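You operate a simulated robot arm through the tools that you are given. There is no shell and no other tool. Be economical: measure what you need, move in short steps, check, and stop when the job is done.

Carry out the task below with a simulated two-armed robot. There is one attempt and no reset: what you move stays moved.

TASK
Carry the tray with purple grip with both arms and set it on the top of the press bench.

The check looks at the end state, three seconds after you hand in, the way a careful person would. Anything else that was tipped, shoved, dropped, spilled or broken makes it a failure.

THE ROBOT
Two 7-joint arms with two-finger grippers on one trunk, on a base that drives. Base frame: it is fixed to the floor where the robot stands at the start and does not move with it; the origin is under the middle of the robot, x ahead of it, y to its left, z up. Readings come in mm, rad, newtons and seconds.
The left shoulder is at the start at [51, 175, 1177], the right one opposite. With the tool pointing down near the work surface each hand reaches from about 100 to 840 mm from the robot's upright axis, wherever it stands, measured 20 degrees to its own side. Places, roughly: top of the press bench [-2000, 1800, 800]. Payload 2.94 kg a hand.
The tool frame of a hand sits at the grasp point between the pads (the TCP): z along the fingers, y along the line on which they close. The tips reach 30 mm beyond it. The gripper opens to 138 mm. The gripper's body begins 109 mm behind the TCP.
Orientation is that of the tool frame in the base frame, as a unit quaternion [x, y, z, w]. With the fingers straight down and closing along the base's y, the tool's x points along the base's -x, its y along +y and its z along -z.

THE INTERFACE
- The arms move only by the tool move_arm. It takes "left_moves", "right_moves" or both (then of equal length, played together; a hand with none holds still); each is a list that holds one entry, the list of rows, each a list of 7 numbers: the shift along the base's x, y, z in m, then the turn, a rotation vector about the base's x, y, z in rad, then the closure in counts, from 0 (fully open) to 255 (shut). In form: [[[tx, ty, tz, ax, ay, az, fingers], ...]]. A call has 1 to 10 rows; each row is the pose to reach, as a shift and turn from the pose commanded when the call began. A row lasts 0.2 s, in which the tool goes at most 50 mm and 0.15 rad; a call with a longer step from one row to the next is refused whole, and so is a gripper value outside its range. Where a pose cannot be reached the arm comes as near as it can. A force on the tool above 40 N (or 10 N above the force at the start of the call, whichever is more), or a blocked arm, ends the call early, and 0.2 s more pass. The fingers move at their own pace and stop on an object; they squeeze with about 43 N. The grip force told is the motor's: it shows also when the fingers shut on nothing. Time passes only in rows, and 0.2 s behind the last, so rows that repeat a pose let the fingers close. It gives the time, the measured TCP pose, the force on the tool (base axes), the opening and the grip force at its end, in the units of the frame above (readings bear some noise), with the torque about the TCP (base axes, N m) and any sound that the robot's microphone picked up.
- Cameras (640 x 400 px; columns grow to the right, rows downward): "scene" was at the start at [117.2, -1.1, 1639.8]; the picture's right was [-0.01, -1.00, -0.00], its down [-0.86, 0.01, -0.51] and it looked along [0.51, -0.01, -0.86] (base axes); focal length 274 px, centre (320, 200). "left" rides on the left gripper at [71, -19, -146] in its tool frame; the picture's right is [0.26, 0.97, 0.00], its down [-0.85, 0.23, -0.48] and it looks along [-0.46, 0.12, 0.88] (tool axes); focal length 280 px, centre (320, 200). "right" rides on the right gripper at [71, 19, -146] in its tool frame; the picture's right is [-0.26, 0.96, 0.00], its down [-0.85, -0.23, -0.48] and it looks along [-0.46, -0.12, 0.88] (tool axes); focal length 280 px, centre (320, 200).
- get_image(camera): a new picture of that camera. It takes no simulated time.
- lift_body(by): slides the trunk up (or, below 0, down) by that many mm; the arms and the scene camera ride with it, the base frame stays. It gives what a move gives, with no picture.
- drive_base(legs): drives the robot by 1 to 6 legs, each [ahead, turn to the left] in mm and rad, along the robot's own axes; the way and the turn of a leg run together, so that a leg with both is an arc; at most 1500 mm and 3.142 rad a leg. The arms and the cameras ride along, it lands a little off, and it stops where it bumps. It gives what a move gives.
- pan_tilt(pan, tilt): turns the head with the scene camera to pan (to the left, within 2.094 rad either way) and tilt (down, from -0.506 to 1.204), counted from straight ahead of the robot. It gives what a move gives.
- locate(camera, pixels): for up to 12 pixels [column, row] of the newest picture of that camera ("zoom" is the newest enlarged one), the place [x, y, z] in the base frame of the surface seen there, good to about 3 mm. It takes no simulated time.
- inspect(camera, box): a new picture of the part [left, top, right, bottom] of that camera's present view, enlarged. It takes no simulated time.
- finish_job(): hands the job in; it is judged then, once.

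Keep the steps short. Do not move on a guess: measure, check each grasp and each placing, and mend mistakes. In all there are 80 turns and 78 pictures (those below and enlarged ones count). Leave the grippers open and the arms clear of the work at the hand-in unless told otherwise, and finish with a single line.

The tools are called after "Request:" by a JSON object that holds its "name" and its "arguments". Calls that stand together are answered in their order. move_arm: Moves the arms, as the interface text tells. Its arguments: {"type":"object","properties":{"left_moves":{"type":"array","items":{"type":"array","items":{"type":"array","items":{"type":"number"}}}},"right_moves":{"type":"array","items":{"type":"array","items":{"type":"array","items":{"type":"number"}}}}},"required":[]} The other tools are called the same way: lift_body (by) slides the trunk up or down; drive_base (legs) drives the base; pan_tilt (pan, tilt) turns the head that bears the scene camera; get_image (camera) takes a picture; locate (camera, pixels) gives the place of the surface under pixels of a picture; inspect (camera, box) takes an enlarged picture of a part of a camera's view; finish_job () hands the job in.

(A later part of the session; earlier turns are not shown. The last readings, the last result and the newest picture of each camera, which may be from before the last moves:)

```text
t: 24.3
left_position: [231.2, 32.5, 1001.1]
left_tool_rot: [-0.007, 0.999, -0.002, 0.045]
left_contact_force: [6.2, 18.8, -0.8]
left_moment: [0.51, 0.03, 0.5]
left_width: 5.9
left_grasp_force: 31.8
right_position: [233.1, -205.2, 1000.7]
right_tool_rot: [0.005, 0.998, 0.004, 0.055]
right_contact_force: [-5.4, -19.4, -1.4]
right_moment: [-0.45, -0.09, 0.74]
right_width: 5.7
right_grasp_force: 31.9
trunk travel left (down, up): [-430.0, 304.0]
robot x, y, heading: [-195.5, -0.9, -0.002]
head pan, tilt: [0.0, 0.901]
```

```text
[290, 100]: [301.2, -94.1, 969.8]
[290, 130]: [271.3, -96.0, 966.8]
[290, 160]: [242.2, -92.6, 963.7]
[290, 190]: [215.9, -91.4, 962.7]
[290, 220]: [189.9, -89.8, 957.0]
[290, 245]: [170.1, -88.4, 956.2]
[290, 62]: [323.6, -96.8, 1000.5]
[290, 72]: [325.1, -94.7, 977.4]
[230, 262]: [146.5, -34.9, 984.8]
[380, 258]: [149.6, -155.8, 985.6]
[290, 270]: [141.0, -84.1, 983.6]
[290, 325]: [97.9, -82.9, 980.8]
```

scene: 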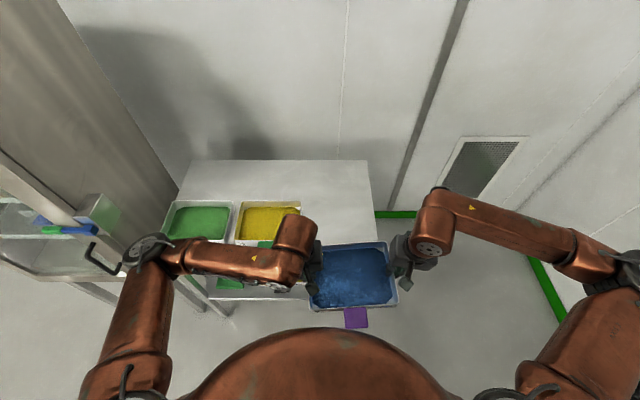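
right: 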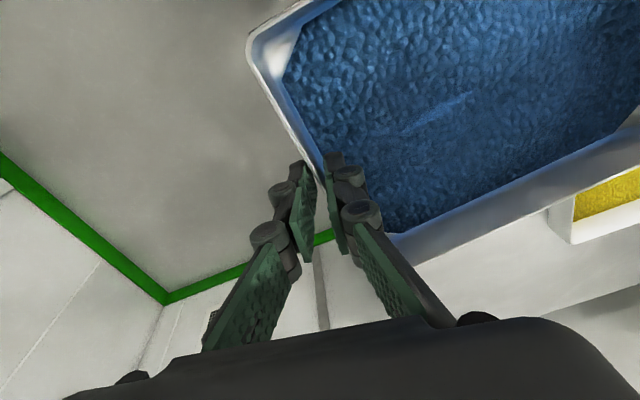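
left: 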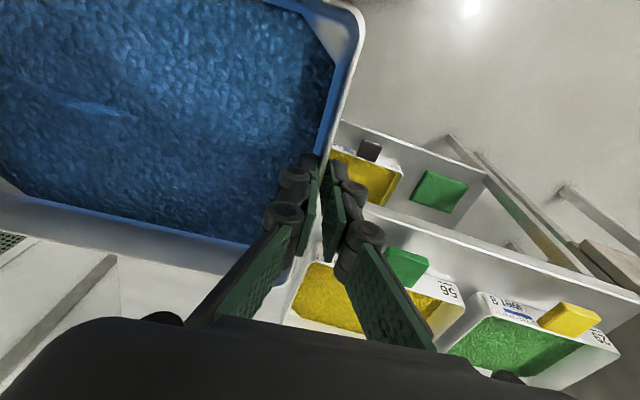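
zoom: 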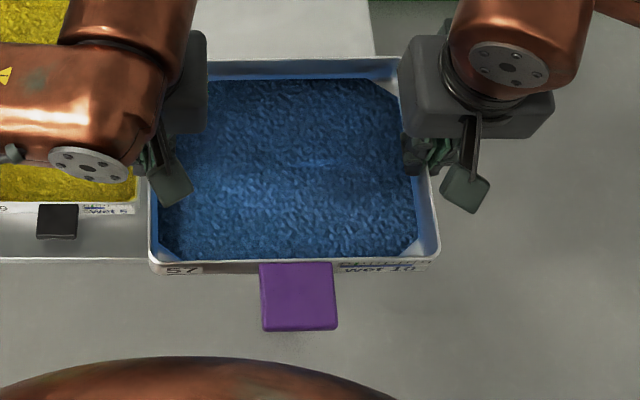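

The back rim is 15 mm higher than the front, a pitch of about 0.085 rad. I'll turn both hands +0.088 about y to level it, and ease each outward 2.5 mm to remove the 19 N squeeze.

Request:
{"name": "move_arm", "arguments": {"left_moves": [[[0, 0.0005, 0, 0, 0.015, 0, 255], [0, 0.001, 0, 0, 0.03, 0, 255], [0, 0.0015, 0, 0, 0.045, 0, 255], [0, 0.002, 0, 0, 0.06, 0, 255], [0, 0.0025, 0, 0, 0.075, 0, 255], [0, 0.0025, 0, 0, 0.088, 0, 255], [0, 0.0025, 0, 0, 0.088, 0, 255], [0, 0.0025, 0, 0, 0.088, 0, 255]]], "right_moves": [[[0, -0.0005, 0, 0, 0.015, 0, 255], [0, -0.001, 0, 0, 0.03, 0, 255], [0, -0.0015, 0, 0, 0.045, 0, 255], [0, -0.002, 0, 0, 0.06, 0, 255], [0, -0.0025, 0, 0, 0.075, 0, 255], [0, -0.0025, 0, 0, 0.09, 0, 255], [0, -0.0025, 0, 0, 0.097, 0, 255], [0, -0.0025, 0, 0, 0.097, 0, 255]]]}}

Request:
{"name": "inspect", "arguments": {"camera": "scene", "box": [280, 220, 440, 340]}}

Request:
{"name": "locate", "arguments": {"camera": "zoom", "pixels": [[290, 100], [290, 130], [290, 160], [290, 190], [290, 220], [290, 240], [220, 180], [380, 180]]}}

```text
t: 26.1
left_position: [231.3, 33.7, 1002.5]
left_tool_rot: [-0.006, 1.0, -0.005, 0.001]
left_contact_force: [6.0, -10.3, -1.2]
left_moment: [-0.21, 0.64, 0.59]
left_width: 6.0
left_grasp_force: 31.8
right_position: [233.5, -203.8, 1001.8]
right_tool_rot: [0.005, 1.0, 0.006, 0.007]
right_contact_force: [-5.9, 10.2, -1.8]
right_moment: [0.17, -0.69, 0.78]
right_width: 6.0
right_grasp_force: 32.5
trunk travel left (down, up): [-430.0, 304.0]
robot x, y, heading: [-198.2, -2.6, 0.001]
head pan, tilt: [0.0, 0.901]
```

```text
3.33 times, centred on (360, 280) of scene
```

zoom: 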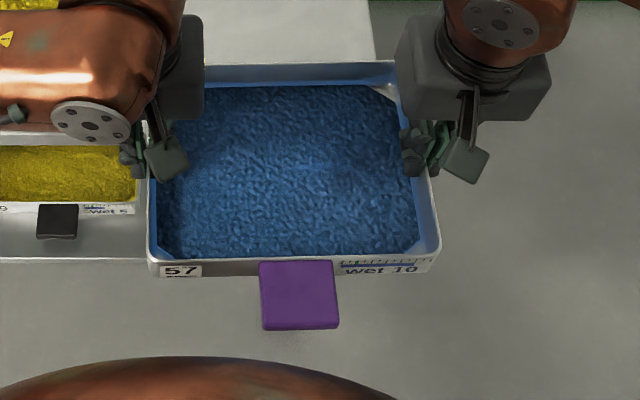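

```text
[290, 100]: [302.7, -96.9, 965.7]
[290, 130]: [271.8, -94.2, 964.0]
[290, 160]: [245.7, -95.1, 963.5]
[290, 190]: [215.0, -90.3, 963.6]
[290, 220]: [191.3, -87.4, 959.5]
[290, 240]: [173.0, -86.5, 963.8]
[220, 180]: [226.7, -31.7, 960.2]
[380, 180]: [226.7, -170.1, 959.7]
```

The tray is level. I'll trim the 10 N pull, then try a very short 50 mm reverse leg to see how the forces behave.

Request:
{"name": "move_arm", "arguments": {"left_moves": [[[0, -0.0008, 0, 0, 0, 0, 255], [0, -0.0008, 0, 0, 0, 0, 255], [0, -0.0008, 0, 0, 0, 0, 255]]], "right_moves": [[[0, 0.0008, 0, 0, 0, 0, 255], [0, 0.0008, 0, 0, 0, 0, 255], [0, 0.0008, 0, 0, 0, 0, 255]]]}}

Request:
{"name": "drive_base", "arguments": {"legs": [[-50, 0]]}}

```text
t: 26.9
left_position: [230.6, 33.1, 1001.5]
left_tool_rot: [-0.006, 1.0, -0.003, 0.002]
left_contact_force: [4.6, -10.8, -1.6]
left_moment: [-0.19, 0.1, 0.43]
left_width: 5.8
left_grasp_force: 31.2
right_position: [232.4, -204.8, 1001.5]
right_tool_rot: [0.005, 1.0, 0.005, 0.007]
right_contact_force: [-6.0, 10.3, -2.2]
right_moment: [0.21, -0.11, 0.78]
right_width: 6.0
right_grasp_force: 31.9
trunk travel left (down, up): [-430.0, 304.0]
robot x, y, heading: [-191.7, 0.3, -0.004]
head pan, tilt: [0.0, 0.901]
```

```text
t: 27.8
left_position: [191.7, 33.6, 1000.1]
left_tool_rot: [-0.008, 1.0, -0.003, -0.003]
left_contact_force: [5.3, -11.6, -1.0]
left_moment: [-0.21, -0.25, 0.59]
left_width: 6.0
left_grasp_force: 32.1
right_position: [191.4, -203.9, 1001.6]
right_tool_rot: [0.004, 1.0, 0.005, 0.003]
right_contact_force: [-6.1, 11.7, -1.9]
right_moment: [0.2, 0.12, 0.78]
right_width: 6.0
right_grasp_force: 31.9
trunk travel left (down, up): [-430.0, 304.0]
robot x, y, heading: [-245.6, -0.1, 0.004]
head pan, tilt: [0.0, 0.901]
```

The short leg was smooth. I'll trim the force again, then continue with six 60 mm legs.

Request:
{"name": "move_arm", "arguments": {"left_moves": [[[0, -0.0015, 0, 0, 0, 0, 255], [0, -0.0015, 0, 0, 0, 0, 255], [0, -0.0015, 0, 0, 0, 0, 255]]], "right_moves": [[[0, 0.0015, 0, 0, 0, 0, 255], [0, 0.0015, 0, 0, 0, 0, 255], [0, 0.0015, 0, 0, 0, 0, 255]]]}}

Request:
{"name": "drive_base", "arguments": {"legs": [[-60, 0], [-60, 0], [-60, 0], [-60, 0], [-60, 0], [-60, 0]]}}

```text
t: 28.6
left_position: [175.9, 34.4, 1004.8]
left_tool_rot: [-0.008, 1.0, -0.002, 0.006]
left_contact_force: [3.9, 20.3, -1.6]
left_moment: [0.55, -0.47, 0.39]
left_width: 5.9
left_grasp_force: 31.8
right_position: [174.7, -203.3, 1004.9]
right_tool_rot: [0.005, 1.0, 0.003, 0.01]
right_contact_force: [-5.8, -20.9, -1.8]
right_moment: [-0.47, 0.18, 0.8]
right_width: 6.1
right_grasp_force: 31.8
trunk travel left (down, up): [-430.0, 304.0]
robot x, y, heading: [-243.4, 1.0, 0.002]
head pan, tilt: [0.0, 0.901]
```

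```text
t: 32.4
left_position: [-187.3, 34.0, 1003.8]
left_tool_rot: [-0.009, 1.0, 0.0, 0.004]
left_contact_force: [4.7, 26.1, -1.8]
left_moment: [0.63, -0.21, 0.39]
left_width: 5.9
left_grasp_force: 31.5
right_position: [-186.5, -203.8, 1002.3]
right_tool_rot: [0.005, 1.0, 0.003, 0.009]
right_contact_force: [-4.2, -26.9, -0.5]
right_moment: [-0.6, 0.14, 0.77]
right_width: 6.0
right_grasp_force: 32.0
trunk travel left (down, up): [-430.0, 304.0]
robot x, y, heading: [-609.7, -2.0, 0.003]
head pan, tilt: [0.0, 0.901]
```

All went well: base at x −610, hands steady. I'll ease the squeeze, then test turning left in small legs.

Request:
{"name": "move_arm", "arguments": {"left_moves": [[[0, 0.0006, 0, 0, 0, 0, 255], [0, 0.0011, 0, 0, 0, 0, 255], [0, 0.0011, 0, 0, 0, 0, 255]]], "right_moves": [[[0, -0.0006, 0, 0, 0, 0, 255], [0, -0.0011, 0, 0, 0, 0, 255], [0, -0.0011, 0, 0, 0, 0, 255]]]}}

Request:
{"name": "drive_base", "arguments": {"legs": [[0, 0.08], [0, 0.1], [0, 0.1]]}}

```text
t: 33.2
left_position: [-187.0, 32.4, 1003.3]
left_tool_rot: [-0.009, 1.0, -0.002, 0.004]
left_contact_force: [2.7, -9.1, -2.1]
left_moment: [-0.15, -0.25, -0.01]
left_width: 6.0
left_grasp_force: 32.2
right_position: [-186.1, -204.4, 1002.8]
right_tool_rot: [0.003, 1.0, 0.005, 0.007]
right_contact_force: [-2.9, 9.3, -1.5]
right_moment: [0.18, 0.21, 0.76]
right_width: 6.1
right_grasp_force: 32.0
trunk travel left (down, up): [-430.0, 304.0]
robot x, y, heading: [-606.3, -0.7, 0.001]
head pan, tilt: [0.0, 0.901]
```

```text
t: 35.1
left_position: [-212.8, 149.1, 1002.6]
left_tool_rot: [-0.147, 0.989, -0.002, 0.005]
left_contact_force: [8.7, -18.3, -1.5]
left_moment: [-0.39, -0.45, 0.06]
left_width: 5.7
left_grasp_force: 31.8
right_position: [-147.1, -79.2, 1002.0]
right_tool_rot: [-0.135, 0.991, 0.005, 0.008]
right_contact_force: [-8.6, 19.4, -1.3]
right_moment: [0.28, 0.39, 0.75]
right_width: 6.1
right_grasp_force: 31.9
trunk travel left (down, up): [-430.0, 304.0]
robot x, y, heading: [-612.1, -1.2, 0.281]
head pan, tilt: [0.0, 0.901]
```

Turning works. The pull is 20 N along the tray's long axis, so I'll trim slightly and turn on with six 0.1 rad legs.

Request:
{"name": "move_arm", "arguments": {"left_moves": [[[0.0002, -0.0007, 0, 0, 0, 0, 255], [0.0002, -0.0007, 0, 0, 0, 0, 255]]], "right_moves": [[[-0.0002, 0.0007, 0, 0, 0, 0, 255], [-0.0002, 0.0007, 0, 0, 0, 0, 255]]]}}

Request:
{"name": "drive_base", "arguments": {"legs": [[0, 0.1], [0, 0.1], [0, 0.1], [0, 0.1], [0, 0.1], [0, 0.1]]}}

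```text
t: 35.7
left_position: [-211.3, 149.3, 1002.7]
left_tool_rot: [-0.147, 0.989, 0.0, 0.005]
left_contact_force: [0.7, 7.7, -2.2]
left_moment: [0.13, 0.14, -0.13]
left_width: 6.0
left_grasp_force: 31.9
right_position: [-148.2, -80.0, 1002.0]
right_tool_rot: [-0.135, 0.991, 0.004, 0.007]
right_contact_force: [-0.2, -7.6, -1.6]
right_moment: [-0.11, -0.19, 0.74]
right_width: 6.1
right_grasp_force: 31.8
trunk travel left (down, up): [-430.0, 304.0]
robot x, y, heading: [-609.7, -1.9, 0.284]
head pan, tilt: [0.0, 0.901]
```

```text
t: 39.3
left_position: [-365.6, 346.9, 1003.8]
left_tool_rot: [-0.432, 0.902, 0.001, 0.004]
left_contact_force: [-14.8, 14.5, -1.7]
left_moment: [0.37, 0.28, -0.12]
left_width: 5.8
left_grasp_force: 31.8
right_position: [-184.9, 195.3, 1002.2]
right_tool_rot: [-0.422, 0.907, 0.007, 0.006]
right_contact_force: [12.6, -13.8, -0.6]
right_moment: [-0.43, -0.38, 0.75]
right_width: 6.2
right_grasp_force: 31.6
trunk travel left (down, up): [-430.0, 304.0]
robot x, y, heading: [-611.0, -4.5, 0.876]
head pan, tilt: [0.0, 0.901]
```

Steady. A tiny trim, then on to heading ≈ 1.7.

Request:
{"name": "move_arm", "arguments": {"left_moves": [[[-0.0004, 0.0003, 0, 0, 0, 0, 255], [-0.0004, 0.0003, 0, 0, 0, 0, 255]]], "right_moves": [[[0.0004, -0.0003, 0, 0, 0, 0, 255], [0.0004, -0.0003, 0, 0, 0, 0, 255]]]}}

Request:
{"name": "drive_base", "arguments": {"legs": [[0, 0.13], [0, 0.14], [0, 0.14], [0, 0.14], [0, 0.14], [0, 0.14]]}}

Request:
{"name": "pan_tilt", "arguments": {"pan": 0.0, "tilt": 0.7}}

Request:
{"name": "get_image", "arguments": {"camera": "scene"}}

```text
t: 39.9
left_position: [-365.4, 347.1, 1002.9]
left_tool_rot: [-0.432, 0.902, 0.001, 0.005]
left_contact_force: [1.8, 1.2, -2.1]
left_moment: [-0.02, 0.02, -0.22]
left_width: 6.0
left_grasp_force: 31.9
right_position: [-183.8, 194.0, 1002.2]
right_tool_rot: [-0.421, 0.907, 0.007, 0.006]
right_contact_force: [-3.0, -0.9, -0.7]
right_moment: [0.11, -0.06, 0.76]
right_width: 5.8
right_grasp_force: 32.0
trunk travel left (down, up): [-430.0, 304.0]
robot x, y, heading: [-608.1, -2.6, 0.875]
head pan, tilt: [0.0, 0.901]
```

```text
t: 43.9
left_position: [-699.1, 413.7, 1003.1]
left_tool_rot: [0.758, -0.652, -0.004, -0.003]
left_contact_force: [5.9, 2.9, -1.7]
left_moment: [0.06, -0.12, -0.19]
left_width: 6.0
left_grasp_force: 31.6
right_position: [-465.4, 443.5, 1002.5]
right_tool_rot: [0.75, -0.661, -0.008, -0.002]
right_contact_force: [-5.3, -3.7, -1.5]
right_moment: [-0.05, 0.11, 0.8]
right_width: 6.1
right_grasp_force: 31.5
trunk travel left (down, up): [-430.0, 304.0]
robot x, y, heading: [-608.7, -3.9, 1.703]
head pan, tilt: [0.0, 0.901]
```

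```text
t: 44.7
left_position: [-700.5, 414.3, 1003.1]
left_tool_rot: [0.758, -0.652, -0.004, -0.005]
left_contact_force: [-0.8, 2.5, -1.0]
left_moment: [-0.06, 0.01, -0.21]
left_width: 5.8
left_grasp_force: 30.8
right_position: [-463.8, 443.7, 1002.0]
right_tool_rot: [0.75, -0.661, -0.007, -0.003]
right_contact_force: [0.1, -2.3, -2.7]
right_moment: [0.12, 0.03, 0.81]
right_width: 5.7
right_grasp_force: 31.5
trunk travel left (down, up): [-430.0, 304.0]
robot x, y, heading: [-611.1, -2.1, 1.707]
head pan, tilt: [0.0, 0.7]
```

```text
45 pictures are left
```

scene: 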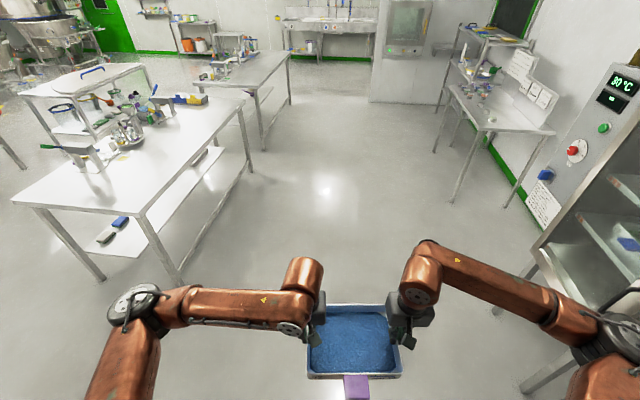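

Forces are near zero, the tray is level and the way is clear. Driving ahead in 100 mm legs.

Request:
{"name": "drive_base", "arguments": {"legs": [[80, 0], [100, 0], [100, 0], [100, 0], [100, 0], [80, 0]]}}

```text
t: 46.9
left_position: [-710.9, 531.7, 1025.2]
left_tool_rot: [0.784, -0.618, -0.039, -0.036]
left_contact_force: [11.6, -6.1, -2.2]
left_moment: [-0.61, -0.2, -0.91]
left_width: 6.5
left_grasp_force: 35.1
right_position: [-475.0, 541.4, 1030.4]
right_tool_rot: [0.736, -0.673, -0.063, -0.035]
right_contact_force: [-11.4, 4.8, -5.4]
right_moment: [0.86, -0.27, -0.08]
right_width: 6.3
right_grasp_force: 32.0
trunk travel left (down, up): [-430.0, 304.0]
robot x, y, heading: [-635.7, 203.0, 1.706]
head pan, tilt: [0.0, 0.7]
stopped in leg 3: the robot was blocked; the commanded pose is now the measured one
```

It stopped as "blocked" and the hands swung back again. I'll look before doing anything else.

Request:
{"name": "pan_tilt", "arguments": {"pan": 0.0, "tilt": 1.0}}

Request:
{"name": "get_image", "arguments": {"camera": "scene"}}

```text
t: 47.7
left_position: [-715.6, 539.8, 1024.8]
left_tool_rot: [0.773, -0.632, -0.034, -0.039]
left_contact_force: [9.1, 1.4, -1.8]
left_moment: [-0.28, -0.08, -0.78]
left_width: 5.8
left_grasp_force: 33.5
right_position: [-478.6, 558.6, 1026.8]
right_tool_rot: [0.738, -0.672, -0.053, -0.028]
right_contact_force: [-10.0, 0.4, -3.1]
right_moment: [0.19, -0.11, 0.79]
right_width: 5.8
right_grasp_force: 31.8
trunk travel left (down, up): [-430.0, 304.0]
robot x, y, heading: [-635.6, 204.1, 1.701]
head pan, tilt: [0.0, 1.0]
```

```text
44 pictures are left
```

scene: 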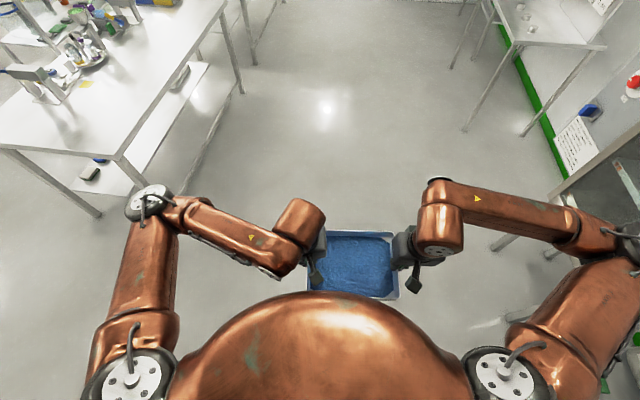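

Nothing is in the way; the 100 mm legs make the arms swing, while 60 mm legs didn't. I'll measure the tray's level, then restore its pose.

Request:
{"name": "inspect", "arguments": {"camera": "scene", "box": [280, 210, 440, 310]}}

Request:
{"name": "locate", "arguments": {"camera": "zoom", "pixels": [[250, 120], [250, 160], [250, 200], [250, 240], [250, 280], [300, 200], [400, 200], [180, 200], [300, 92], [300, 100], [400, 130], [400, 270]]}}

```text
4.00 times, centred on (360, 260) of scene
```

zoom: 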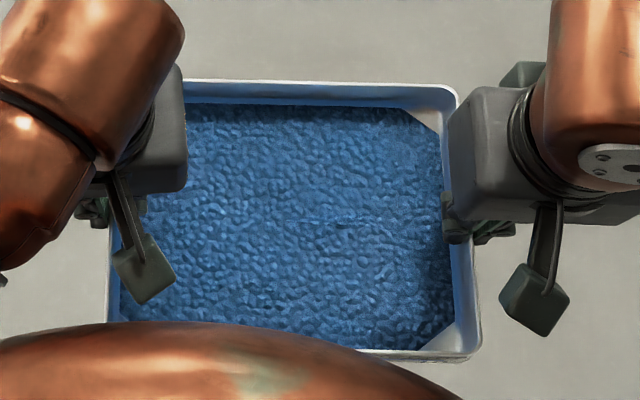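

```text
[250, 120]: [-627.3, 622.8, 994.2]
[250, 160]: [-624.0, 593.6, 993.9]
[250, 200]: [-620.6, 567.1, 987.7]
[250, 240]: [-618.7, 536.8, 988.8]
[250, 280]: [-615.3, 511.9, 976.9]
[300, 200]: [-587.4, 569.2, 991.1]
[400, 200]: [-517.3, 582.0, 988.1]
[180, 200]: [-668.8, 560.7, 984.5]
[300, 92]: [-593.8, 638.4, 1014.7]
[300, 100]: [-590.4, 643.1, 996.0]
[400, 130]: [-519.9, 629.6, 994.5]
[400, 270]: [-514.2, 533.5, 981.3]
```

The tray and hands are pitched together by about 0.11 rad, with the contents unmoved. I'll rotate back level while extending the hands halfway forward (45 mm), slowly.

Request:
{"name": "move_arm", "arguments": {"left_moves": [[[-0.0006, 0.004, -0.001, -0.01, 0, -0.007, 255], [-0.0012, 0.008, -0.002, -0.02, 0, -0.014, 255], [-0.0018, 0.012, -0.003, -0.03, 0, -0.021, 255], [-0.0024, 0.016, -0.004, -0.04, 0, -0.028, 255], [-0.003, 0.02, -0.005, -0.05, 0, -0.035, 255], [-0.0036, 0.024, -0.006, -0.06, 0, -0.042, 255], [-0.0042, 0.028, -0.007, -0.07, 0, -0.049, 255], [-0.005, 0.032, -0.008, -0.085, 0, -0.056, 255], [-0.0058, 0.038, -0.01, -0.1, 0, -0.065, 255], [-0.0058, 0.038, -0.01, -0.103, 0, -0.07, 255]]], "right_moves": [[[-0.0006, 0.005, -0.001, -0.011, -0.003, 0.0035, 255], [-0.0012, 0.01, -0.002, -0.022, -0.006, 0.007, 255], [-0.0018, 0.015, -0.003, -0.033, -0.009, 0.01, 255], [-0.0024, 0.02, -0.004, -0.044, -0.012, 0.014, 255], [-0.003, 0.025, -0.005, -0.055, -0.015, 0.017, 255], [-0.0036, 0.03, -0.006, -0.066, -0.018, 0.021, 255], [-0.0042, 0.035, -0.007, -0.077, -0.021, 0.025, 255], [-0.005, 0.041, -0.008, -0.093, -0.025, 0.03, 255], [-0.0058, 0.048, -0.01, -0.109, -0.03, 0.035, 255], [-0.0058, 0.048, -0.01, -0.112, -0.03, 0.037, 255]]]}}

```text
t: 49.9
left_position: [-722.1, 577.7, 1014.3]
left_tool_rot: [0.741, -0.672, 0.006, -0.004]
left_contact_force: [26.0, 11.5, -2.3]
left_moment: [0.17, -0.41, 0.84]
left_width: 6.1
left_grasp_force: 33.9
left hand out of reach, approached as far as the arm can: row 1, 2
right_position: [-487.4, 618.9, 1013.2]
right_tool_rot: [0.75, -0.662, -0.001, 0.009]
right_contact_force: [-24.4, -11.5, -2.3]
right_moment: [-0.18, 0.53, 0.8]
right_width: 5.9
right_grasp_force: 33.3
trunk travel left (down, up): [-430.0, 304.0]
robot x, y, heading: [-635.9, 198.1, 1.706]
head pan, tilt: [0.0, 1.0]
```

Level again. One more gentle correction: extend about 40 mm, square the yaw, lower 10 mm and relieve the 28 N pull.

Request:
{"name": "move_arm", "arguments": {"left_moves": [[[0.0005, 0.005, -0.001, 0, 0, 0.005, 255], [0, 0.01, -0.002, 0, 0, 0.01, 255], [-0.001, 0.015, -0.004, 0, 0, 0.015, 255], [-0.002, 0.02, -0.005, 0, 0, 0.02, 255], [-0.0025, 0.025, -0.006, 0, 0, 0.025, 255], [-0.003, 0.03, -0.007, 0, 0, 0.03, 255], [-0.0035, 0.035, -0.009, 0, 0, 0.03, 255], [-0.0045, 0.04, -0.01, 0, 0, 0.03, 255], [-0.0048, 0.0446, -0.011, 0, 0, 0.03, 255], [-0.0048, 0.0446, -0.011, 0, 0, 0.03, 255]]], "right_moves": [[[-0.0015, 0.004, -0.001, 0, 0, 0, 255], [-0.002, 0.008, -0.002, 0, 0, 0, 255], [-0.0025, 0.012, -0.003, 0, 0, 0, 255], [-0.003, 0.016, -0.004, 0, 0, 0, 255], [-0.0035, 0.02, -0.005, 0, 0, 0, 255], [-0.004, 0.024, -0.006, 0, 0, 0, 255], [-0.0045, 0.028, -0.008, 0, 0, 0, 255], [-0.005, 0.031, -0.009, 0, 0, 0, 255], [-0.0055, 0.0347, -0.01, 0, 0, 0, 255], [-0.0055, 0.0347, -0.01, 0, 0, 0, 255]]]}}

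Request:
{"name": "inspect", "arguments": {"camera": "scene", "box": [270, 190, 430, 300]}}

Request:
{"name": "locate", "arguments": {"camera": "zoom", "pixels": [[300, 100], [300, 140], [300, 180], [300, 220], [300, 250], [200, 180], [400, 180]]}}

```text
t: 52.1
left_position: [-727.3, 622.1, 1003.6]
left_tool_rot: [0.751, -0.661, 0.005, -0.004]
left_contact_force: [14.5, 7.9, -2.6]
left_moment: [0.08, -0.18, 0.77]
left_width: 5.9
left_grasp_force: 32.4
right_position: [-491.1, 654.1, 1001.9]
right_tool_rot: [0.75, -0.661, 0.0, 0.008]
right_contact_force: [-14.3, -8.5, -0.9]
right_moment: [-0.02, 0.34, 0.77]
right_width: 6.0
right_grasp_force: 31.9
trunk travel left (down, up): [-430.0, 304.0]
robot x, y, heading: [-639.4, 198.8, 1.708]
head pan, tilt: [0.0, 1.0]
```

```text
3.64 times, centred on (350, 245) of scene
```

zoom: 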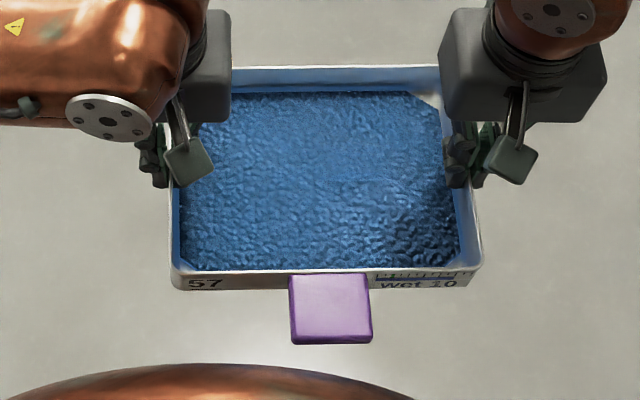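

```text
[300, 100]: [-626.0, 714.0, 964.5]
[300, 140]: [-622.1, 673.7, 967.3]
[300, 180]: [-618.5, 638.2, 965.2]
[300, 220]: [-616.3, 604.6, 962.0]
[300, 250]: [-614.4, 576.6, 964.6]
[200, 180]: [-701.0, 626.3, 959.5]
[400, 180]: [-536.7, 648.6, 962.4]
```

Level and square. I'll trim the pull and go on with 60 mm legs.

Request:
{"name": "move_arm", "arguments": {"left_moves": [[[0.0006, 0.0001, 0, 0, 0, 0, 255], [0.0006, 0.0001, 0, 0, 0, 0, 255]]], "right_moves": [[[-0.0006, -0.0001, 0, 0, 0, 0, 255], [-0.0006, -0.0001, 0, 0, 0, 0, 255]]]}}

Request:
{"name": "drive_base", "arguments": {"legs": [[60, 0], [60, 0], [60, 0], [60, 0], [60, 0], [60, 0]]}}

```text
t: 52.7
left_position: [-726.3, 623.1, 1002.4]
left_tool_rot: [0.751, -0.66, 0.005, -0.002]
left_contact_force: [7.3, 6.9, -2.9]
left_moment: [0.18, -0.04, 0.77]
left_width: 6.0
left_grasp_force: 31.6
right_position: [-491.7, 654.2, 1002.3]
right_tool_rot: [0.749, -0.662, 0.0, 0.008]
right_contact_force: [-7.5, -8.1, -1.4]
right_moment: [-0.08, 0.11, 0.75]
right_width: 5.9
right_grasp_force: 32.6
trunk travel left (down, up): [-430.0, 304.0]
robot x, y, heading: [-639.3, 200.0, 1.709]
head pan, tilt: [0.0, 1.0]
```

```text
t: 56.5
left_position: [-775.6, 972.3, 1004.2]
left_tool_rot: [0.752, -0.659, 0.004, -0.002]
left_contact_force: [-9.0, 4.5, -1.0]
left_moment: [0.1, 0.35, 0.75]
left_width: 5.9
left_grasp_force: 31.9
right_position: [-538.6, 1005.8, 1004.8]
right_tool_rot: [0.751, -0.661, -0.001, 0.006]
right_contact_force: [7.8, -5.7, -1.9]
right_moment: [0.03, -0.19, 0.8]
right_width: 6.2
right_grasp_force: 32.3
trunk travel left (down, up): [-430.0, 304.0]
robot x, y, heading: [-684.0, 555.0, 1.707]
head pan, tilt: [0.0, 1.0]
```

Smooth. Continuing with the same legs.

Request:
{"name": "drive_base", "arguments": {"legs": [[60, 0], [60, 0], [60, 0], [60, 0], [60, 0], [60, 0]]}}

Request:
{"name": "drive_base", "arguments": {"legs": [[60, 0], [60, 0], [60, 0], [60, 0], [60, 0], [60, 0]]}}

```text
t: 60.3
left_position: [-825.6, 1330.6, 1004.6]
left_tool_rot: [0.753, -0.658, 0.003, -0.004]
left_contact_force: [3.8, 6.6, -1.7]
left_moment: [0.1, 0.03, 0.77]
left_width: 5.8
left_grasp_force: 32.2
right_position: [-589.9, 1362.5, 1003.6]
right_tool_rot: [0.751, -0.66, -0.002, 0.008]
right_contact_force: [-3.5, -8.0, -1.2]
right_moment: [-0.02, 0.05, 0.76]
right_width: 6.1
right_grasp_force: 31.9
trunk travel left (down, up): [-430.0, 304.0]
robot x, y, heading: [-738.6, 913.9, 1.707]
head pan, tilt: [0.0, 1.0]
```

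```text
t: 64.2
left_position: [-873.1, 1688.0, 1005.4]
left_tool_rot: [0.751, -0.661, 0.003, -0.003]
left_contact_force: [4.1, 7.7, -1.8]
left_moment: [0.01, 0.02, 0.79]
left_width: 6.0
left_grasp_force: 31.8
right_position: [-637.9, 1718.4, 1005.0]
right_tool_rot: [0.75, -0.661, -0.001, 0.007]
right_contact_force: [-3.3, -7.0, -0.2]
right_moment: [-0.02, 0.09, 0.77]
right_width: 5.9
right_grasp_force: 31.9
trunk travel left (down, up): [-430.0, 304.0]
robot x, y, heading: [-789.2, 1269.0, 1.706]
head pan, tilt: [0.0, 1.0]
```

Five more legs, then begin the turn left toward the bench.

Request:
{"name": "drive_base", "arguments": {"legs": [[60, 0], [60, 0], [60, 0], [60, 0], [60, 0]]}}

Request:
{"name": "drive_base", "arguments": {"legs": [[0, 0.1], [0, 0.12], [0, 0.12], [0, 0.12], [0, 0.12], [0, 0.12]]}}

```text
t: 65.6
left_position: [-862.8, 1720.8, 1027.6]
left_tool_rot: [0.789, -0.612, -0.041, -0.027]
left_contact_force: [20.1, -1.8, 4.1]
left_moment: [-0.27, -0.96, -1.16]
left_width: 9.0
left_grasp_force: 37.0
right_position: [-625.6, 1719.3, 1035.7]
right_tool_rot: [-0.7, 0.711, 0.061, 0.025]
right_contact_force: [-20.0, 2.3, -9.1]
right_moment: [0.13, -0.32, 0.7]
right_width: 5.8
right_grasp_force: 32.7
trunk travel left (down, up): [-430.0, 304.0]
robot x, y, heading: [-794.0, 1358.2, 1.705]
head pan, tilt: [0.0, 1.0]
stopped in leg 2: the robot was blocked; the commanded pose is now the measured one
```

```text
t: 66.4
left_position: [-878.5, 1689.8, 1031.0]
left_tool_rot: [0.799, -0.6, -0.036, -0.019]
left_contact_force: [-7.7, -0.2, 3.2]
left_moment: [0.9, -0.49, -0.89]
left_width: 7.2
left_grasp_force: 35.7
right_position: [-641.8, 1705.0, 1037.7]
right_tool_rot: [0.727, -0.684, -0.056, -0.031]
right_contact_force: [4.8, 2.2, -5.9]
right_moment: [-0.96, -0.89, 0.66]
right_width: 6.1
right_grasp_force: 32.8
trunk travel left (down, up): [-430.0, 304.0]
robot x, y, heading: [-794.7, 1359.2, 1.742]
head pan, tilt: [0.0, 1.0]
stopped in leg 1: the robot was blocked; the commanded pose is now the measured one
```

Stopped as "blocked" again, the same swing. I'm close enough in y now (tray would land at y ≈ 1450, which is free). I'll look and restore the hold first.

Request:
{"name": "get_image", "arguments": {"camera": "scene"}}

Request:
{"name": "inspect", "arguments": {"camera": "scene", "box": [260, 190, 440, 310]}}

Request:
{"name": "locate", "arguments": {"camera": "zoom", "pixels": [[300, 130], [300, 170], [300, 210], [300, 250], [300, 280], [220, 220], [400, 220]]}}

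Request:
{"name": "move_arm", "arguments": {"left_moves": [[[0, 0, 0, 0, 0, 0, 255], [0, 0, 0, 0, 0, 0, 255]]], "right_moves": [[[0, 0, 0, 0, 0, 0, 255], [0, 0, 0, 0, 0, 0, 255]]]}}

```text
41 pictures are left
```

scene: 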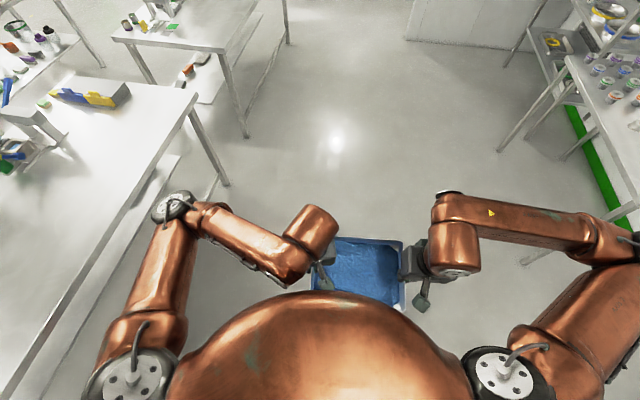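

```text
3.33 times, centred on (350, 250) of scene
```

zoom: 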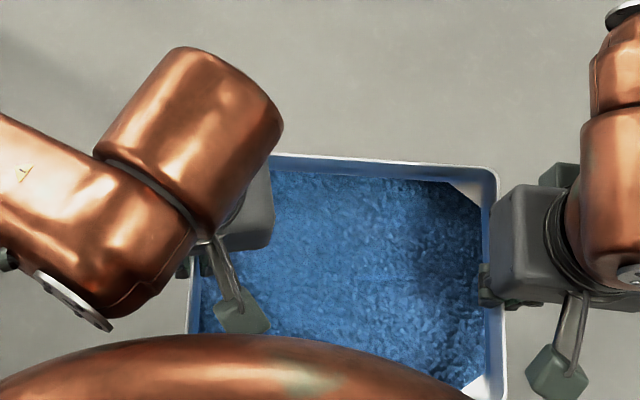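

```text
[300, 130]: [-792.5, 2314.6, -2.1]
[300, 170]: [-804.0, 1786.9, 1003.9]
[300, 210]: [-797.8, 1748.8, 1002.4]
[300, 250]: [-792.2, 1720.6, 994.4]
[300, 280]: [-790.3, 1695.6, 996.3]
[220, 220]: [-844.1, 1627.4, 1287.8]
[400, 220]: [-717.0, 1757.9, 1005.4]
```

```text
t: 67.0
left_position: [-878.0, 1683.1, 1032.2]
left_tool_rot: [0.786, -0.617, -0.038, -0.026]
left_contact_force: [1.2, -3.4, 2.1]
left_moment: [-0.57, -0.34, -0.94]
left_width: 6.0
left_grasp_force: 34.0
right_position: [-641.1, 1697.1, 1037.0]
right_tool_rot: [0.738, -0.672, -0.058, -0.03]
right_contact_force: [-1.3, 5.1, -3.9]
right_moment: [0.51, -0.38, -0.07]
right_width: 6.0
right_grasp_force: 31.5
trunk travel left (down, up): [-430.0, 304.0]
robot x, y, heading: [-795.4, 1363.6, 1.749]
head pan, tilt: [0.0, 1.0]
```

The contents are intact and the hands have settled. I'll level and square the tray, moving the hands outward from the body in a slow 10-row move.

Request:
{"name": "move_arm", "arguments": {"left_moves": [[[-0.0018, 0.0053, -0.0013, -0.01, -0.0028, -0.0068, 255], [-0.0035, 0.0107, -0.0026, -0.02, -0.0056, -0.0136, 255], [-0.0053, 0.016, -0.0039, -0.03, -0.0084, -0.0204, 255], [-0.007, 0.0213, -0.0052, -0.04, -0.0112, -0.0272, 255], [-0.0088, 0.0267, -0.0065, -0.05, -0.014, -0.034, 255], [-0.0106, 0.032, -0.0078, -0.06, -0.0168, -0.0408, 255], [-0.0123, 0.0373, -0.0091, -0.07, -0.0196, -0.0476, 255], [-0.0141, 0.0426, -0.0104, -0.08, -0.0224, -0.0544, 255], [-0.0158, 0.048, -0.012, -0.089, -0.025, -0.061, 255], [-0.0158, 0.048, -0.012, -0.089, -0.025, -0.061, 255]]], "right_moves": [[[-0.0021, 0.0084, -0.0019, -0.0133, -0.0056, 0.0093, 255], [-0.0042, 0.0169, -0.0038, -0.0266, -0.0112, 0.0186, 255], [-0.0063, 0.0253, -0.0057, -0.04, -0.0168, 0.028, 255], [-0.0083, 0.0337, -0.0076, -0.0533, -0.0224, 0.0373, 255], [-0.0104, 0.0422, -0.0095, -0.0666, -0.028, 0.0466, 255], [-0.0125, 0.0506, -0.0114, -0.08, -0.0336, 0.056, 255], [-0.0146, 0.059, -0.0133, -0.0933, -0.0392, 0.0653, 255], [-0.0166, 0.0675, -0.0152, -0.1066, -0.0448, 0.0746, 255], [-0.0187, 0.0759, -0.017, -0.12, -0.05, 0.084, 255], [-0.0187, 0.0759, -0.017, -0.12, -0.05, 0.084, 255]]]}}

```text
t: 69.2
left_position: [-890.1, 1728.2, 1021.0]
left_tool_rot: [0.766, -0.643, -0.001, -0.003]
left_contact_force: [8.7, 8.5, -2.6]
left_moment: [-0.1, -0.08, 0.8]
left_width: 5.9
left_grasp_force: 32.3
left hand out of reach, approached as far as the arm can: row 1, 2
right_position: [-656.7, 1771.2, 1020.5]
right_tool_rot: [0.767, -0.641, -0.001, 0.0]
right_contact_force: [-8.6, -8.3, -0.6]
right_moment: [0.13, 0.34, 0.78]
right_width: 5.9
right_grasp_force: 32.0
trunk travel left (down, up): [-430.0, 304.0]
robot x, y, heading: [-795.0, 1359.3, 1.746]
head pan, tilt: [0.0, 1.0]
```

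Level and square with low forces. I'll now extend both hands another 120 mm, away from the left arm's inner reach limit, and lower 18 mm.

Request:
{"name": "move_arm", "arguments": {"left_moves": [[[-0.0015, 0.008, -0.001, 0, 0, 0, 255], [-0.0035, 0.021, -0.003, 0, 0, 0, 255], [-0.006, 0.035, -0.005, 0, 0, 0, 255], [-0.0085, 0.05, -0.007, 0, 0, 0, 255], [-0.0115, 0.065, -0.009, 0, 0, 0, 255], [-0.014, 0.08, -0.012, 0, 0, 0, 255], [-0.017, 0.095, -0.014, 0, 0, 0, 255], [-0.0195, 0.109, -0.016, 0, 0, 0, 255], [-0.0207, 0.1182, -0.018, 0, 0, 0, 255], [-0.0207, 0.1182, -0.018, 0, 0, 0, 255]]], "right_moves": [[[-0.0015, 0.008, -0.001, 0, 0, 0, 255], [-0.004, 0.021, -0.003, 0, 0, 0, 255], [-0.0065, 0.035, -0.005, 0, 0, 0, 255], [-0.0093, 0.05, -0.007, 0, 0, 0, 255], [-0.012, 0.065, -0.009, 0, 0, 0, 255], [-0.0147, 0.08, -0.012, 0, 0, 0, 255], [-0.0175, 0.095, -0.014, 0, 0, 0, 255], [-0.02, 0.109, -0.016, 0, 0, 0, 255], [-0.0215, 0.118, -0.018, 0, 0, 0, 255], [-0.0215, 0.118, -0.018, 0, 0, 0, 255]]]}}

Request:
{"name": "inspect", "arguments": {"camera": "scene", "box": [260, 160, 440, 280]}}

Request:
{"name": "locate", "arguments": {"camera": "zoom", "pixels": [[320, 120], [320, 160], [320, 200], [320, 230], [240, 180], [400, 180]]}}

```text
t: 71.4
left_position: [-911.7, 1845.9, 1004.6]
left_tool_rot: [0.765, -0.643, -0.002, -0.002]
left_contact_force: [4.8, 7.5, -2.9]
left_moment: [0.11, 0.04, 0.77]
left_width: 6.2
left_grasp_force: 32.4
right_position: [-680.0, 1889.4, 1001.8]
right_tool_rot: [0.767, -0.642, -0.001, -0.003]
right_contact_force: [-4.9, -7.2, -0.5]
right_moment: [-0.13, 0.27, 0.76]
right_width: 6.0
right_grasp_force: 32.7
trunk travel left (down, up): [-430.0, 304.0]
robot x, y, heading: [-796.5, 1359.6, 1.75]
head pan, tilt: [0.0, 1.0]
```

```text
3.33 times, centred on (350, 220) of scene
```

zoom: 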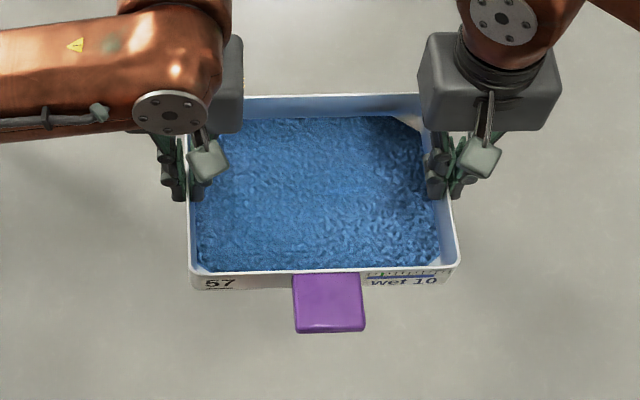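

```text
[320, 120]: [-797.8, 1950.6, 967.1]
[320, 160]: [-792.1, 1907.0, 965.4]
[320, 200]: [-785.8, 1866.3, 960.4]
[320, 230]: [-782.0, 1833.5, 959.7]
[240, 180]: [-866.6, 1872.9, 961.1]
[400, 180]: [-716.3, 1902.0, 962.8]
```

The hold is good, extended to about 500 mm. Turning left in six 0.1 rad legs.

Request:
{"name": "drive_base", "arguments": {"legs": [[0, 0.08], [0, 0.1], [0, 0.1], [0, 0.1], [0, 0.1], [0, 0.1]]}}

```text
t: 74.9
left_position: [-1158.9, 1703.0, 1003.4]
left_tool_rot: [0.917, -0.398, -0.002, -0.001]
left_contact_force: [-12.2, -2.6, -3.6]
left_moment: [-0.14, 0.37, 0.74]
left_width: 6.1
left_grasp_force: 32.6
right_position: [-988.7, 1868.0, 1001.6]
right_tool_rot: [0.918, -0.397, -0.001, 0.0]
right_contact_force: [12.5, 3.0, -1.4]
right_moment: [-0.01, -0.25, 0.73]
right_width: 6.1
right_grasp_force: 31.9
trunk travel left (down, up): [-430.0, 304.0]
robot x, y, heading: [-798.1, 1362.3, 2.324]
head pan, tilt: [0.0, 1.0]
```

Good. Continue the turn to about π (0.81 rad to go).

Request:
{"name": "drive_base", "arguments": {"legs": [[0, 0.1], [0, 0.1], [0, 0.1], [0, 0.1], [0, 0.1], [0, 0.1]]}}

Request:
{"name": "drive_base", "arguments": {"legs": [[0, 0.1], [0, 0.11]]}}

Request:
{"name": "pan_tilt", "arguments": {"pan": 0.0, "tilt": 0.8}}

Request:
{"name": "get_image", "arguments": {"camera": "scene"}}

```text
t: 78.5
left_position: [-1288.6, 1438.3, 1002.6]
left_tool_rot: [0.994, -0.108, -0.002, 0.0]
left_contact_force: [-6.4, 0.4, -3.3]
left_moment: [-0.14, 0.13, 0.74]
left_width: 5.8
left_grasp_force: 31.6
right_position: [-1243.3, 1670.1, 999.9]
right_tool_rot: [0.994, -0.107, -0.001, 0.001]
right_contact_force: [6.0, 0.9, -1.7]
right_moment: [-0.14, -0.1, 0.74]
right_width: 6.1
right_grasp_force: 32.3
trunk travel left (down, up): [-430.0, 304.0]
robot x, y, heading: [-797.1, 1359.6, 2.928]
head pan, tilt: [0.0, 1.0]
```

```text
t: 80.0
left_position: [-1295.8, 1326.1, 1002.7]
left_tool_rot: [1.0, 0.0, -0.003, -0.001]
left_contact_force: [-6.7, -0.9, -3.0]
left_moment: [-0.13, 0.76, 0.77]
left_width: 5.9
left_grasp_force: 32.4
right_position: [-1299.1, 1563.6, 1000.3]
right_tool_rot: [1.0, 0.002, -0.001, -0.002]
right_contact_force: [6.4, -0.4, -0.1]
right_moment: [-0.03, -0.74, 0.83]
right_width: 5.8
right_grasp_force: 32.2
trunk travel left (down, up): [-430.0, 304.0]
robot x, y, heading: [-797.7, 1358.1, -3.14]
head pan, tilt: [0.0, 1.0]
```

```text
t: 80.7
left_position: [-1295.6, 1328.7, 1003.0]
left_tool_rot: [1.0, 0.002, -0.004, 0.0]
left_contact_force: [-7.4, 0.6, -2.9]
left_moment: [-0.23, 0.61, 0.79]
left_width: 6.0
left_grasp_force: 32.3
right_position: [-1298.2, 1566.0, 1000.3]
right_tool_rot: [1.0, 0.002, 0.0, -0.001]
right_contact_force: [7.0, 0.6, -0.2]
right_moment: [-0.18, -0.58, 0.8]
right_width: 5.9
right_grasp_force: 32.2
trunk travel left (down, up): [-430.0, 304.0]
robot x, y, heading: [-796.3, 1360.6, -3.134]
head pan, tilt: [0.0, 0.799]
```

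```text
38 pictures are left
```

scene: 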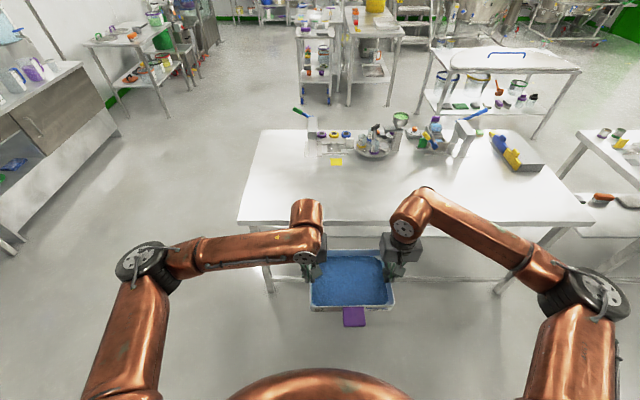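

Facing the bench squarely with the patch ahead free. I need about 550 mm forward; using 50 mm legs.

Request:
{"name": "drive_base", "arguments": {"legs": [[40, 0], [50, 0], [50, 0], [50, 0], [50, 0], [50, 0]]}}

```text
t: 84.2
left_position: [-1590.6, 1328.0, 1001.4]
left_tool_rot: [1.0, 0.0, -0.001, -0.001]
left_contact_force: [-6.8, 5.5, -3.0]
left_moment: [-0.03, -0.01, 0.79]
left_width: 5.6
left_grasp_force: 32.6
right_position: [-1592.4, 1565.1, 999.9]
right_tool_rot: [1.0, 0.002, 0.001, 0.0]
right_contact_force: [7.3, -5.4, 0.3]
right_moment: [-0.3, 0.13, 0.78]
right_width: 6.1
right_grasp_force: 31.6
trunk travel left (down, up): [-430.0, 304.0]
robot x, y, heading: [-1083.9, 1359.3, -3.143]
head pan, tilt: [0.0, 0.799]
```

Request:
{"name": "drive_base", "arguments": {"legs": [[40, 0], [45, 0], [45, 0], [45, 0], [45, 0], [40, 0]]}}

Request:
{"name": "pan_tilt", "arguments": {"pan": 0.0, "tilt": 1.0}}

Request:
{"name": "get_image", "arguments": {"camera": "scene"}}

Request:
{"name": "inspect", "arguments": {"camera": "scene", "box": [240, 140, 440, 290]}}

```text
t: 87.7
left_position: [-1742.3, 1328.6, 1039.6]
left_tool_rot: [0.998, -0.003, -0.057, -0.006]
left_contact_force: [-2.0, 3.0, -1.1]
left_moment: [-0.2, -0.3, 0.65]
left_width: 5.7
left_grasp_force: 32.1
right_position: [-1738.9, 1565.0, 1036.2]
right_tool_rot: [0.999, 0.007, -0.053, 0.001]
right_contact_force: [5.3, -2.8, 0.9]
right_moment: [-0.18, 0.59, 0.09]
right_width: 5.8
right_grasp_force: 32.0
trunk travel left (down, up): [-430.0, 304.0]
robot x, y, heading: [-1345.3, 1359.5, -3.137]
head pan, tilt: [0.0, 0.799]
stopped in leg 6: the robot was blocked; the commanded pose is now the measured one
```

```text
t: 88.4
left_position: [-1749.5, 1327.4, 1036.2]
left_tool_rot: [0.999, -0.001, -0.053, -0.006]
left_contact_force: [-2.3, 4.9, -2.3]
left_moment: [-0.21, 0.03, 0.57]
left_width: 5.9
left_grasp_force: 32.4
right_position: [-1746.9, 1564.6, 1032.6]
right_tool_rot: [0.999, 0.006, -0.05, 0.001]
right_contact_force: [4.9, -4.0, 0.1]
right_moment: [-0.18, 0.26, 0.33]
right_width: 6.1
right_grasp_force: 31.6
trunk travel left (down, up): [-430.0, 304.0]
robot x, y, heading: [-1344.7, 1358.9, -3.141]
head pan, tilt: [0.0, 1.0]
```

```text
37 pictures are left
```

scene: 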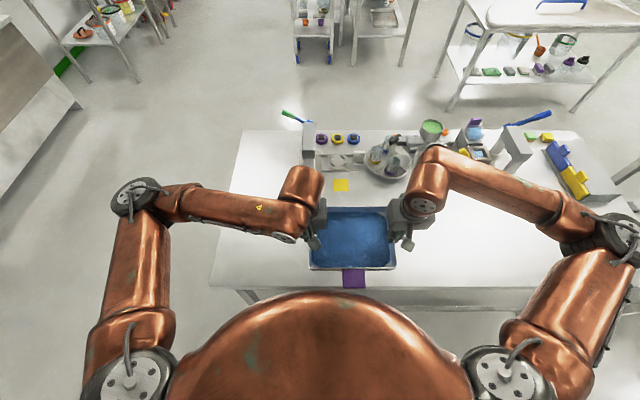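

```text
2.67 times, centred on (340, 215) of scene
```

zoom: 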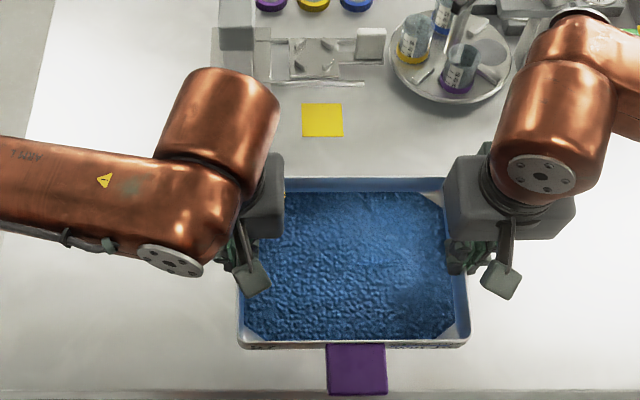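

The base reached its planned spot (x −1345), with the same small arm swing at the end. The tray is over the bench. I'll level it (−0.1 about y), and extend 100 mm over the bench in two slow moves. First the level and half the way.

Request:
{"name": "move_arm", "arguments": {"left_moves": [[[-0.005, 0, -0.001, -0.001, -0.012, 0, 255], [-0.01, 0, -0.003, -0.002, -0.024, 0, 255], [-0.015, 0, -0.005, -0.003, -0.036, 0, 255], [-0.02, 0, -0.007, -0.004, -0.048, 0, 255], [-0.026, 0, -0.009, -0.005, -0.06, 0, 255], [-0.032, 0, -0.011, -0.007, -0.072, 0, 255], [-0.038, 0, -0.013, -0.008, -0.084, 0, 255], [-0.044, 0, -0.015, -0.009, -0.096, 0, 255], [-0.05, 0, -0.018, -0.01, -0.106, 0, 255], [-0.05, 0, -0.018, -0.01, -0.106, 0, 255]]], "right_moves": [[[-0.005, 0, -0.001, 0, -0.011, -0.001, 255], [-0.01, 0, -0.002, 0, -0.022, -0.002, 255], [-0.016, 0, -0.004, 0, -0.033, -0.004, 255], [-0.021, 0, -0.005, 0, -0.044, -0.005, 255], [-0.027, 0, -0.007, 0, -0.055, -0.006, 255], [-0.033, 0, -0.009, 0, -0.066, -0.008, 255], [-0.04, 0, -0.011, 0, -0.078, -0.009, 255], [-0.046, 0, -0.013, 0, -0.09, -0.01, 255], [-0.052, 0, -0.015, 0, -0.1, -0.012, 255], [-0.052, 0, -0.015, 0, -0.1, -0.012, 255]]]}}

Request:
{"name": "move_arm", "arguments": {"left_moves": [[[-0.004, 0, -0.001, 0, 0, 0, 255], [-0.01, 0, -0.003, 0, 0, 0, 255], [-0.017, 0, -0.005, 0, 0, 0, 255], [-0.024, 0, -0.008, 0, 0, 0, 255], [-0.031, 0, -0.011, 0, 0, 0, 255], [-0.038, 0, -0.014, 0, 0, 0, 255], [-0.044, 0, -0.017, 0, 0, 0, 255], [-0.05, 0, -0.019, 0, 0, 0, 255], [-0.05, 0, -0.019, 0, 0, 0, 255]]], "right_moves": [[[-0.004, 0, -0.001, 0, 0, 0, 255], [-0.01, 0, -0.003, 0, 0, 0, 255], [-0.017, 0, -0.005, 0, 0, 0, 255], [-0.024, 0, -0.008, 0, 0, 0, 255], [-0.031, 0, -0.011, 0, 0, 0, 255], [-0.038, 0, -0.014, 0, 0, 0, 255], [-0.044, 0, -0.017, 0, 0, 0, 255], [-0.05, 0, -0.019, 0, 0, 0, 255], [-0.05, 0, -0.019, 0, 0, 0, 255]]]}}

Request:
{"name": "get_image", "arguments": {"camera": "scene"}}

Request:
{"name": "inspect", "arguments": {"camera": "scene", "box": [260, 150, 440, 290]}}

```text
t: 90.6
left_position: [-1810.1, 1328.0, 1013.1]
left_tool_rot: [1.0, 0.001, 0.005, -0.001]
left_contact_force: [-6.8, 2.0, -3.0]
left_moment: [-0.07, 0.48, 0.78]
left_width: 5.9
left_grasp_force: 32.1
right_position: [-1809.9, 1563.3, 1012.4]
right_tool_rot: [1.0, 0.0, 0.006, 0.002]
right_contact_force: [6.7, -2.1, -0.6]
right_moment: [-0.12, -0.41, 0.81]
right_width: 6.1
right_grasp_force: 32.3
trunk travel left (down, up): [-430.0, 304.0]
robot x, y, heading: [-1345.2, 1363.2, -3.139]
head pan, tilt: [0.0, 1.0]
```

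```text
t: 92.6
left_position: [-1859.7, 1326.6, 993.6]
left_tool_rot: [1.0, 0.0, 0.005, 0.0]
left_contact_force: [-6.4, -0.9, -2.6]
left_moment: [-0.09, 0.18, 0.82]
left_width: 6.0
left_grasp_force: 32.2
right_position: [-1861.0, 1565.0, 994.1]
right_tool_rot: [1.0, -0.001, 0.007, 0.002]
right_contact_force: [6.8, 1.8, -0.9]
right_moment: [-0.05, -0.13, 0.78]
right_width: 5.8
right_grasp_force: 32.0
trunk travel left (down, up): [-430.0, 304.0]
robot x, y, heading: [-1344.9, 1361.6, -3.141]
head pan, tilt: [0.0, 1.0]
```

```text
35 pictures are left
```

scene: 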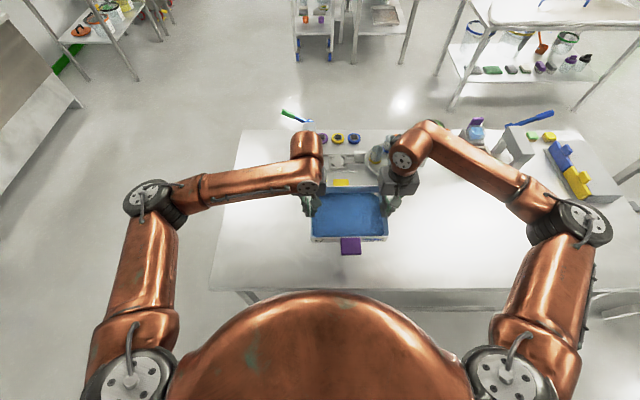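

```text
2.86 times, centred on (350, 220) of scene
```

zoom: 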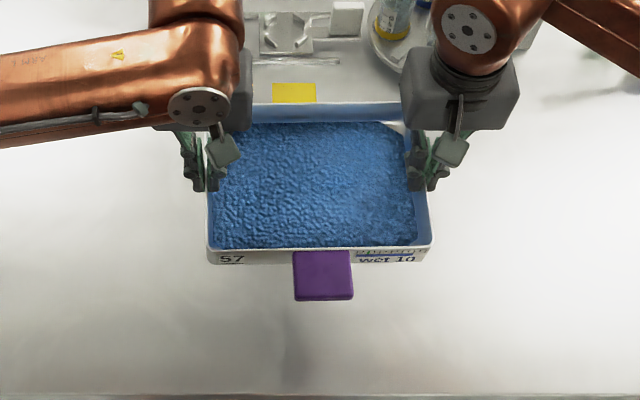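

The tray is centred near (−1860, 1446). I'll measure levelness, bench height around it and nearby items.

Request:
{"name": "locate", "arguments": {"camera": "zoom", "pixels": [[315, 130], [315, 160], [315, 190], [315, 220], [315, 240], [315, 105], [315, 248], [320, 275], [294, 95], [150, 250], [500, 250], [320, 395]]}}

Request:
{"name": "locate", "arguments": {"camera": "scene", "pixels": [[335, 212], [335, 218], [345, 225], [365, 215], [352, 232], [250, 291], [240, 130], [370, 155]]}}

```text
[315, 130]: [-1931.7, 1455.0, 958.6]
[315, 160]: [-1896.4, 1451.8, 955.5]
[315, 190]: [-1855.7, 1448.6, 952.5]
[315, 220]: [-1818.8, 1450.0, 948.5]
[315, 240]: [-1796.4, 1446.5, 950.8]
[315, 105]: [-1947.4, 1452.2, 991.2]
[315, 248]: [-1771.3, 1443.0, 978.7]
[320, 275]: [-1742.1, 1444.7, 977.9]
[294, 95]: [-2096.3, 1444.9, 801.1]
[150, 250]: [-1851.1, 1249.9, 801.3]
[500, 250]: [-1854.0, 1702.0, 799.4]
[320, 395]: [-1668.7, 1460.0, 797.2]
```

```text
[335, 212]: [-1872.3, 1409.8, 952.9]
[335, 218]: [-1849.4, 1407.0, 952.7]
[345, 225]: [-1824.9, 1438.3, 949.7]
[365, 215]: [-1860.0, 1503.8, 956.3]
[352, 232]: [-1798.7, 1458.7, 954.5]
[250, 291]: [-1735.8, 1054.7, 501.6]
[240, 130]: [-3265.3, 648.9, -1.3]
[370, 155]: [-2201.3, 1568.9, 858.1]
```

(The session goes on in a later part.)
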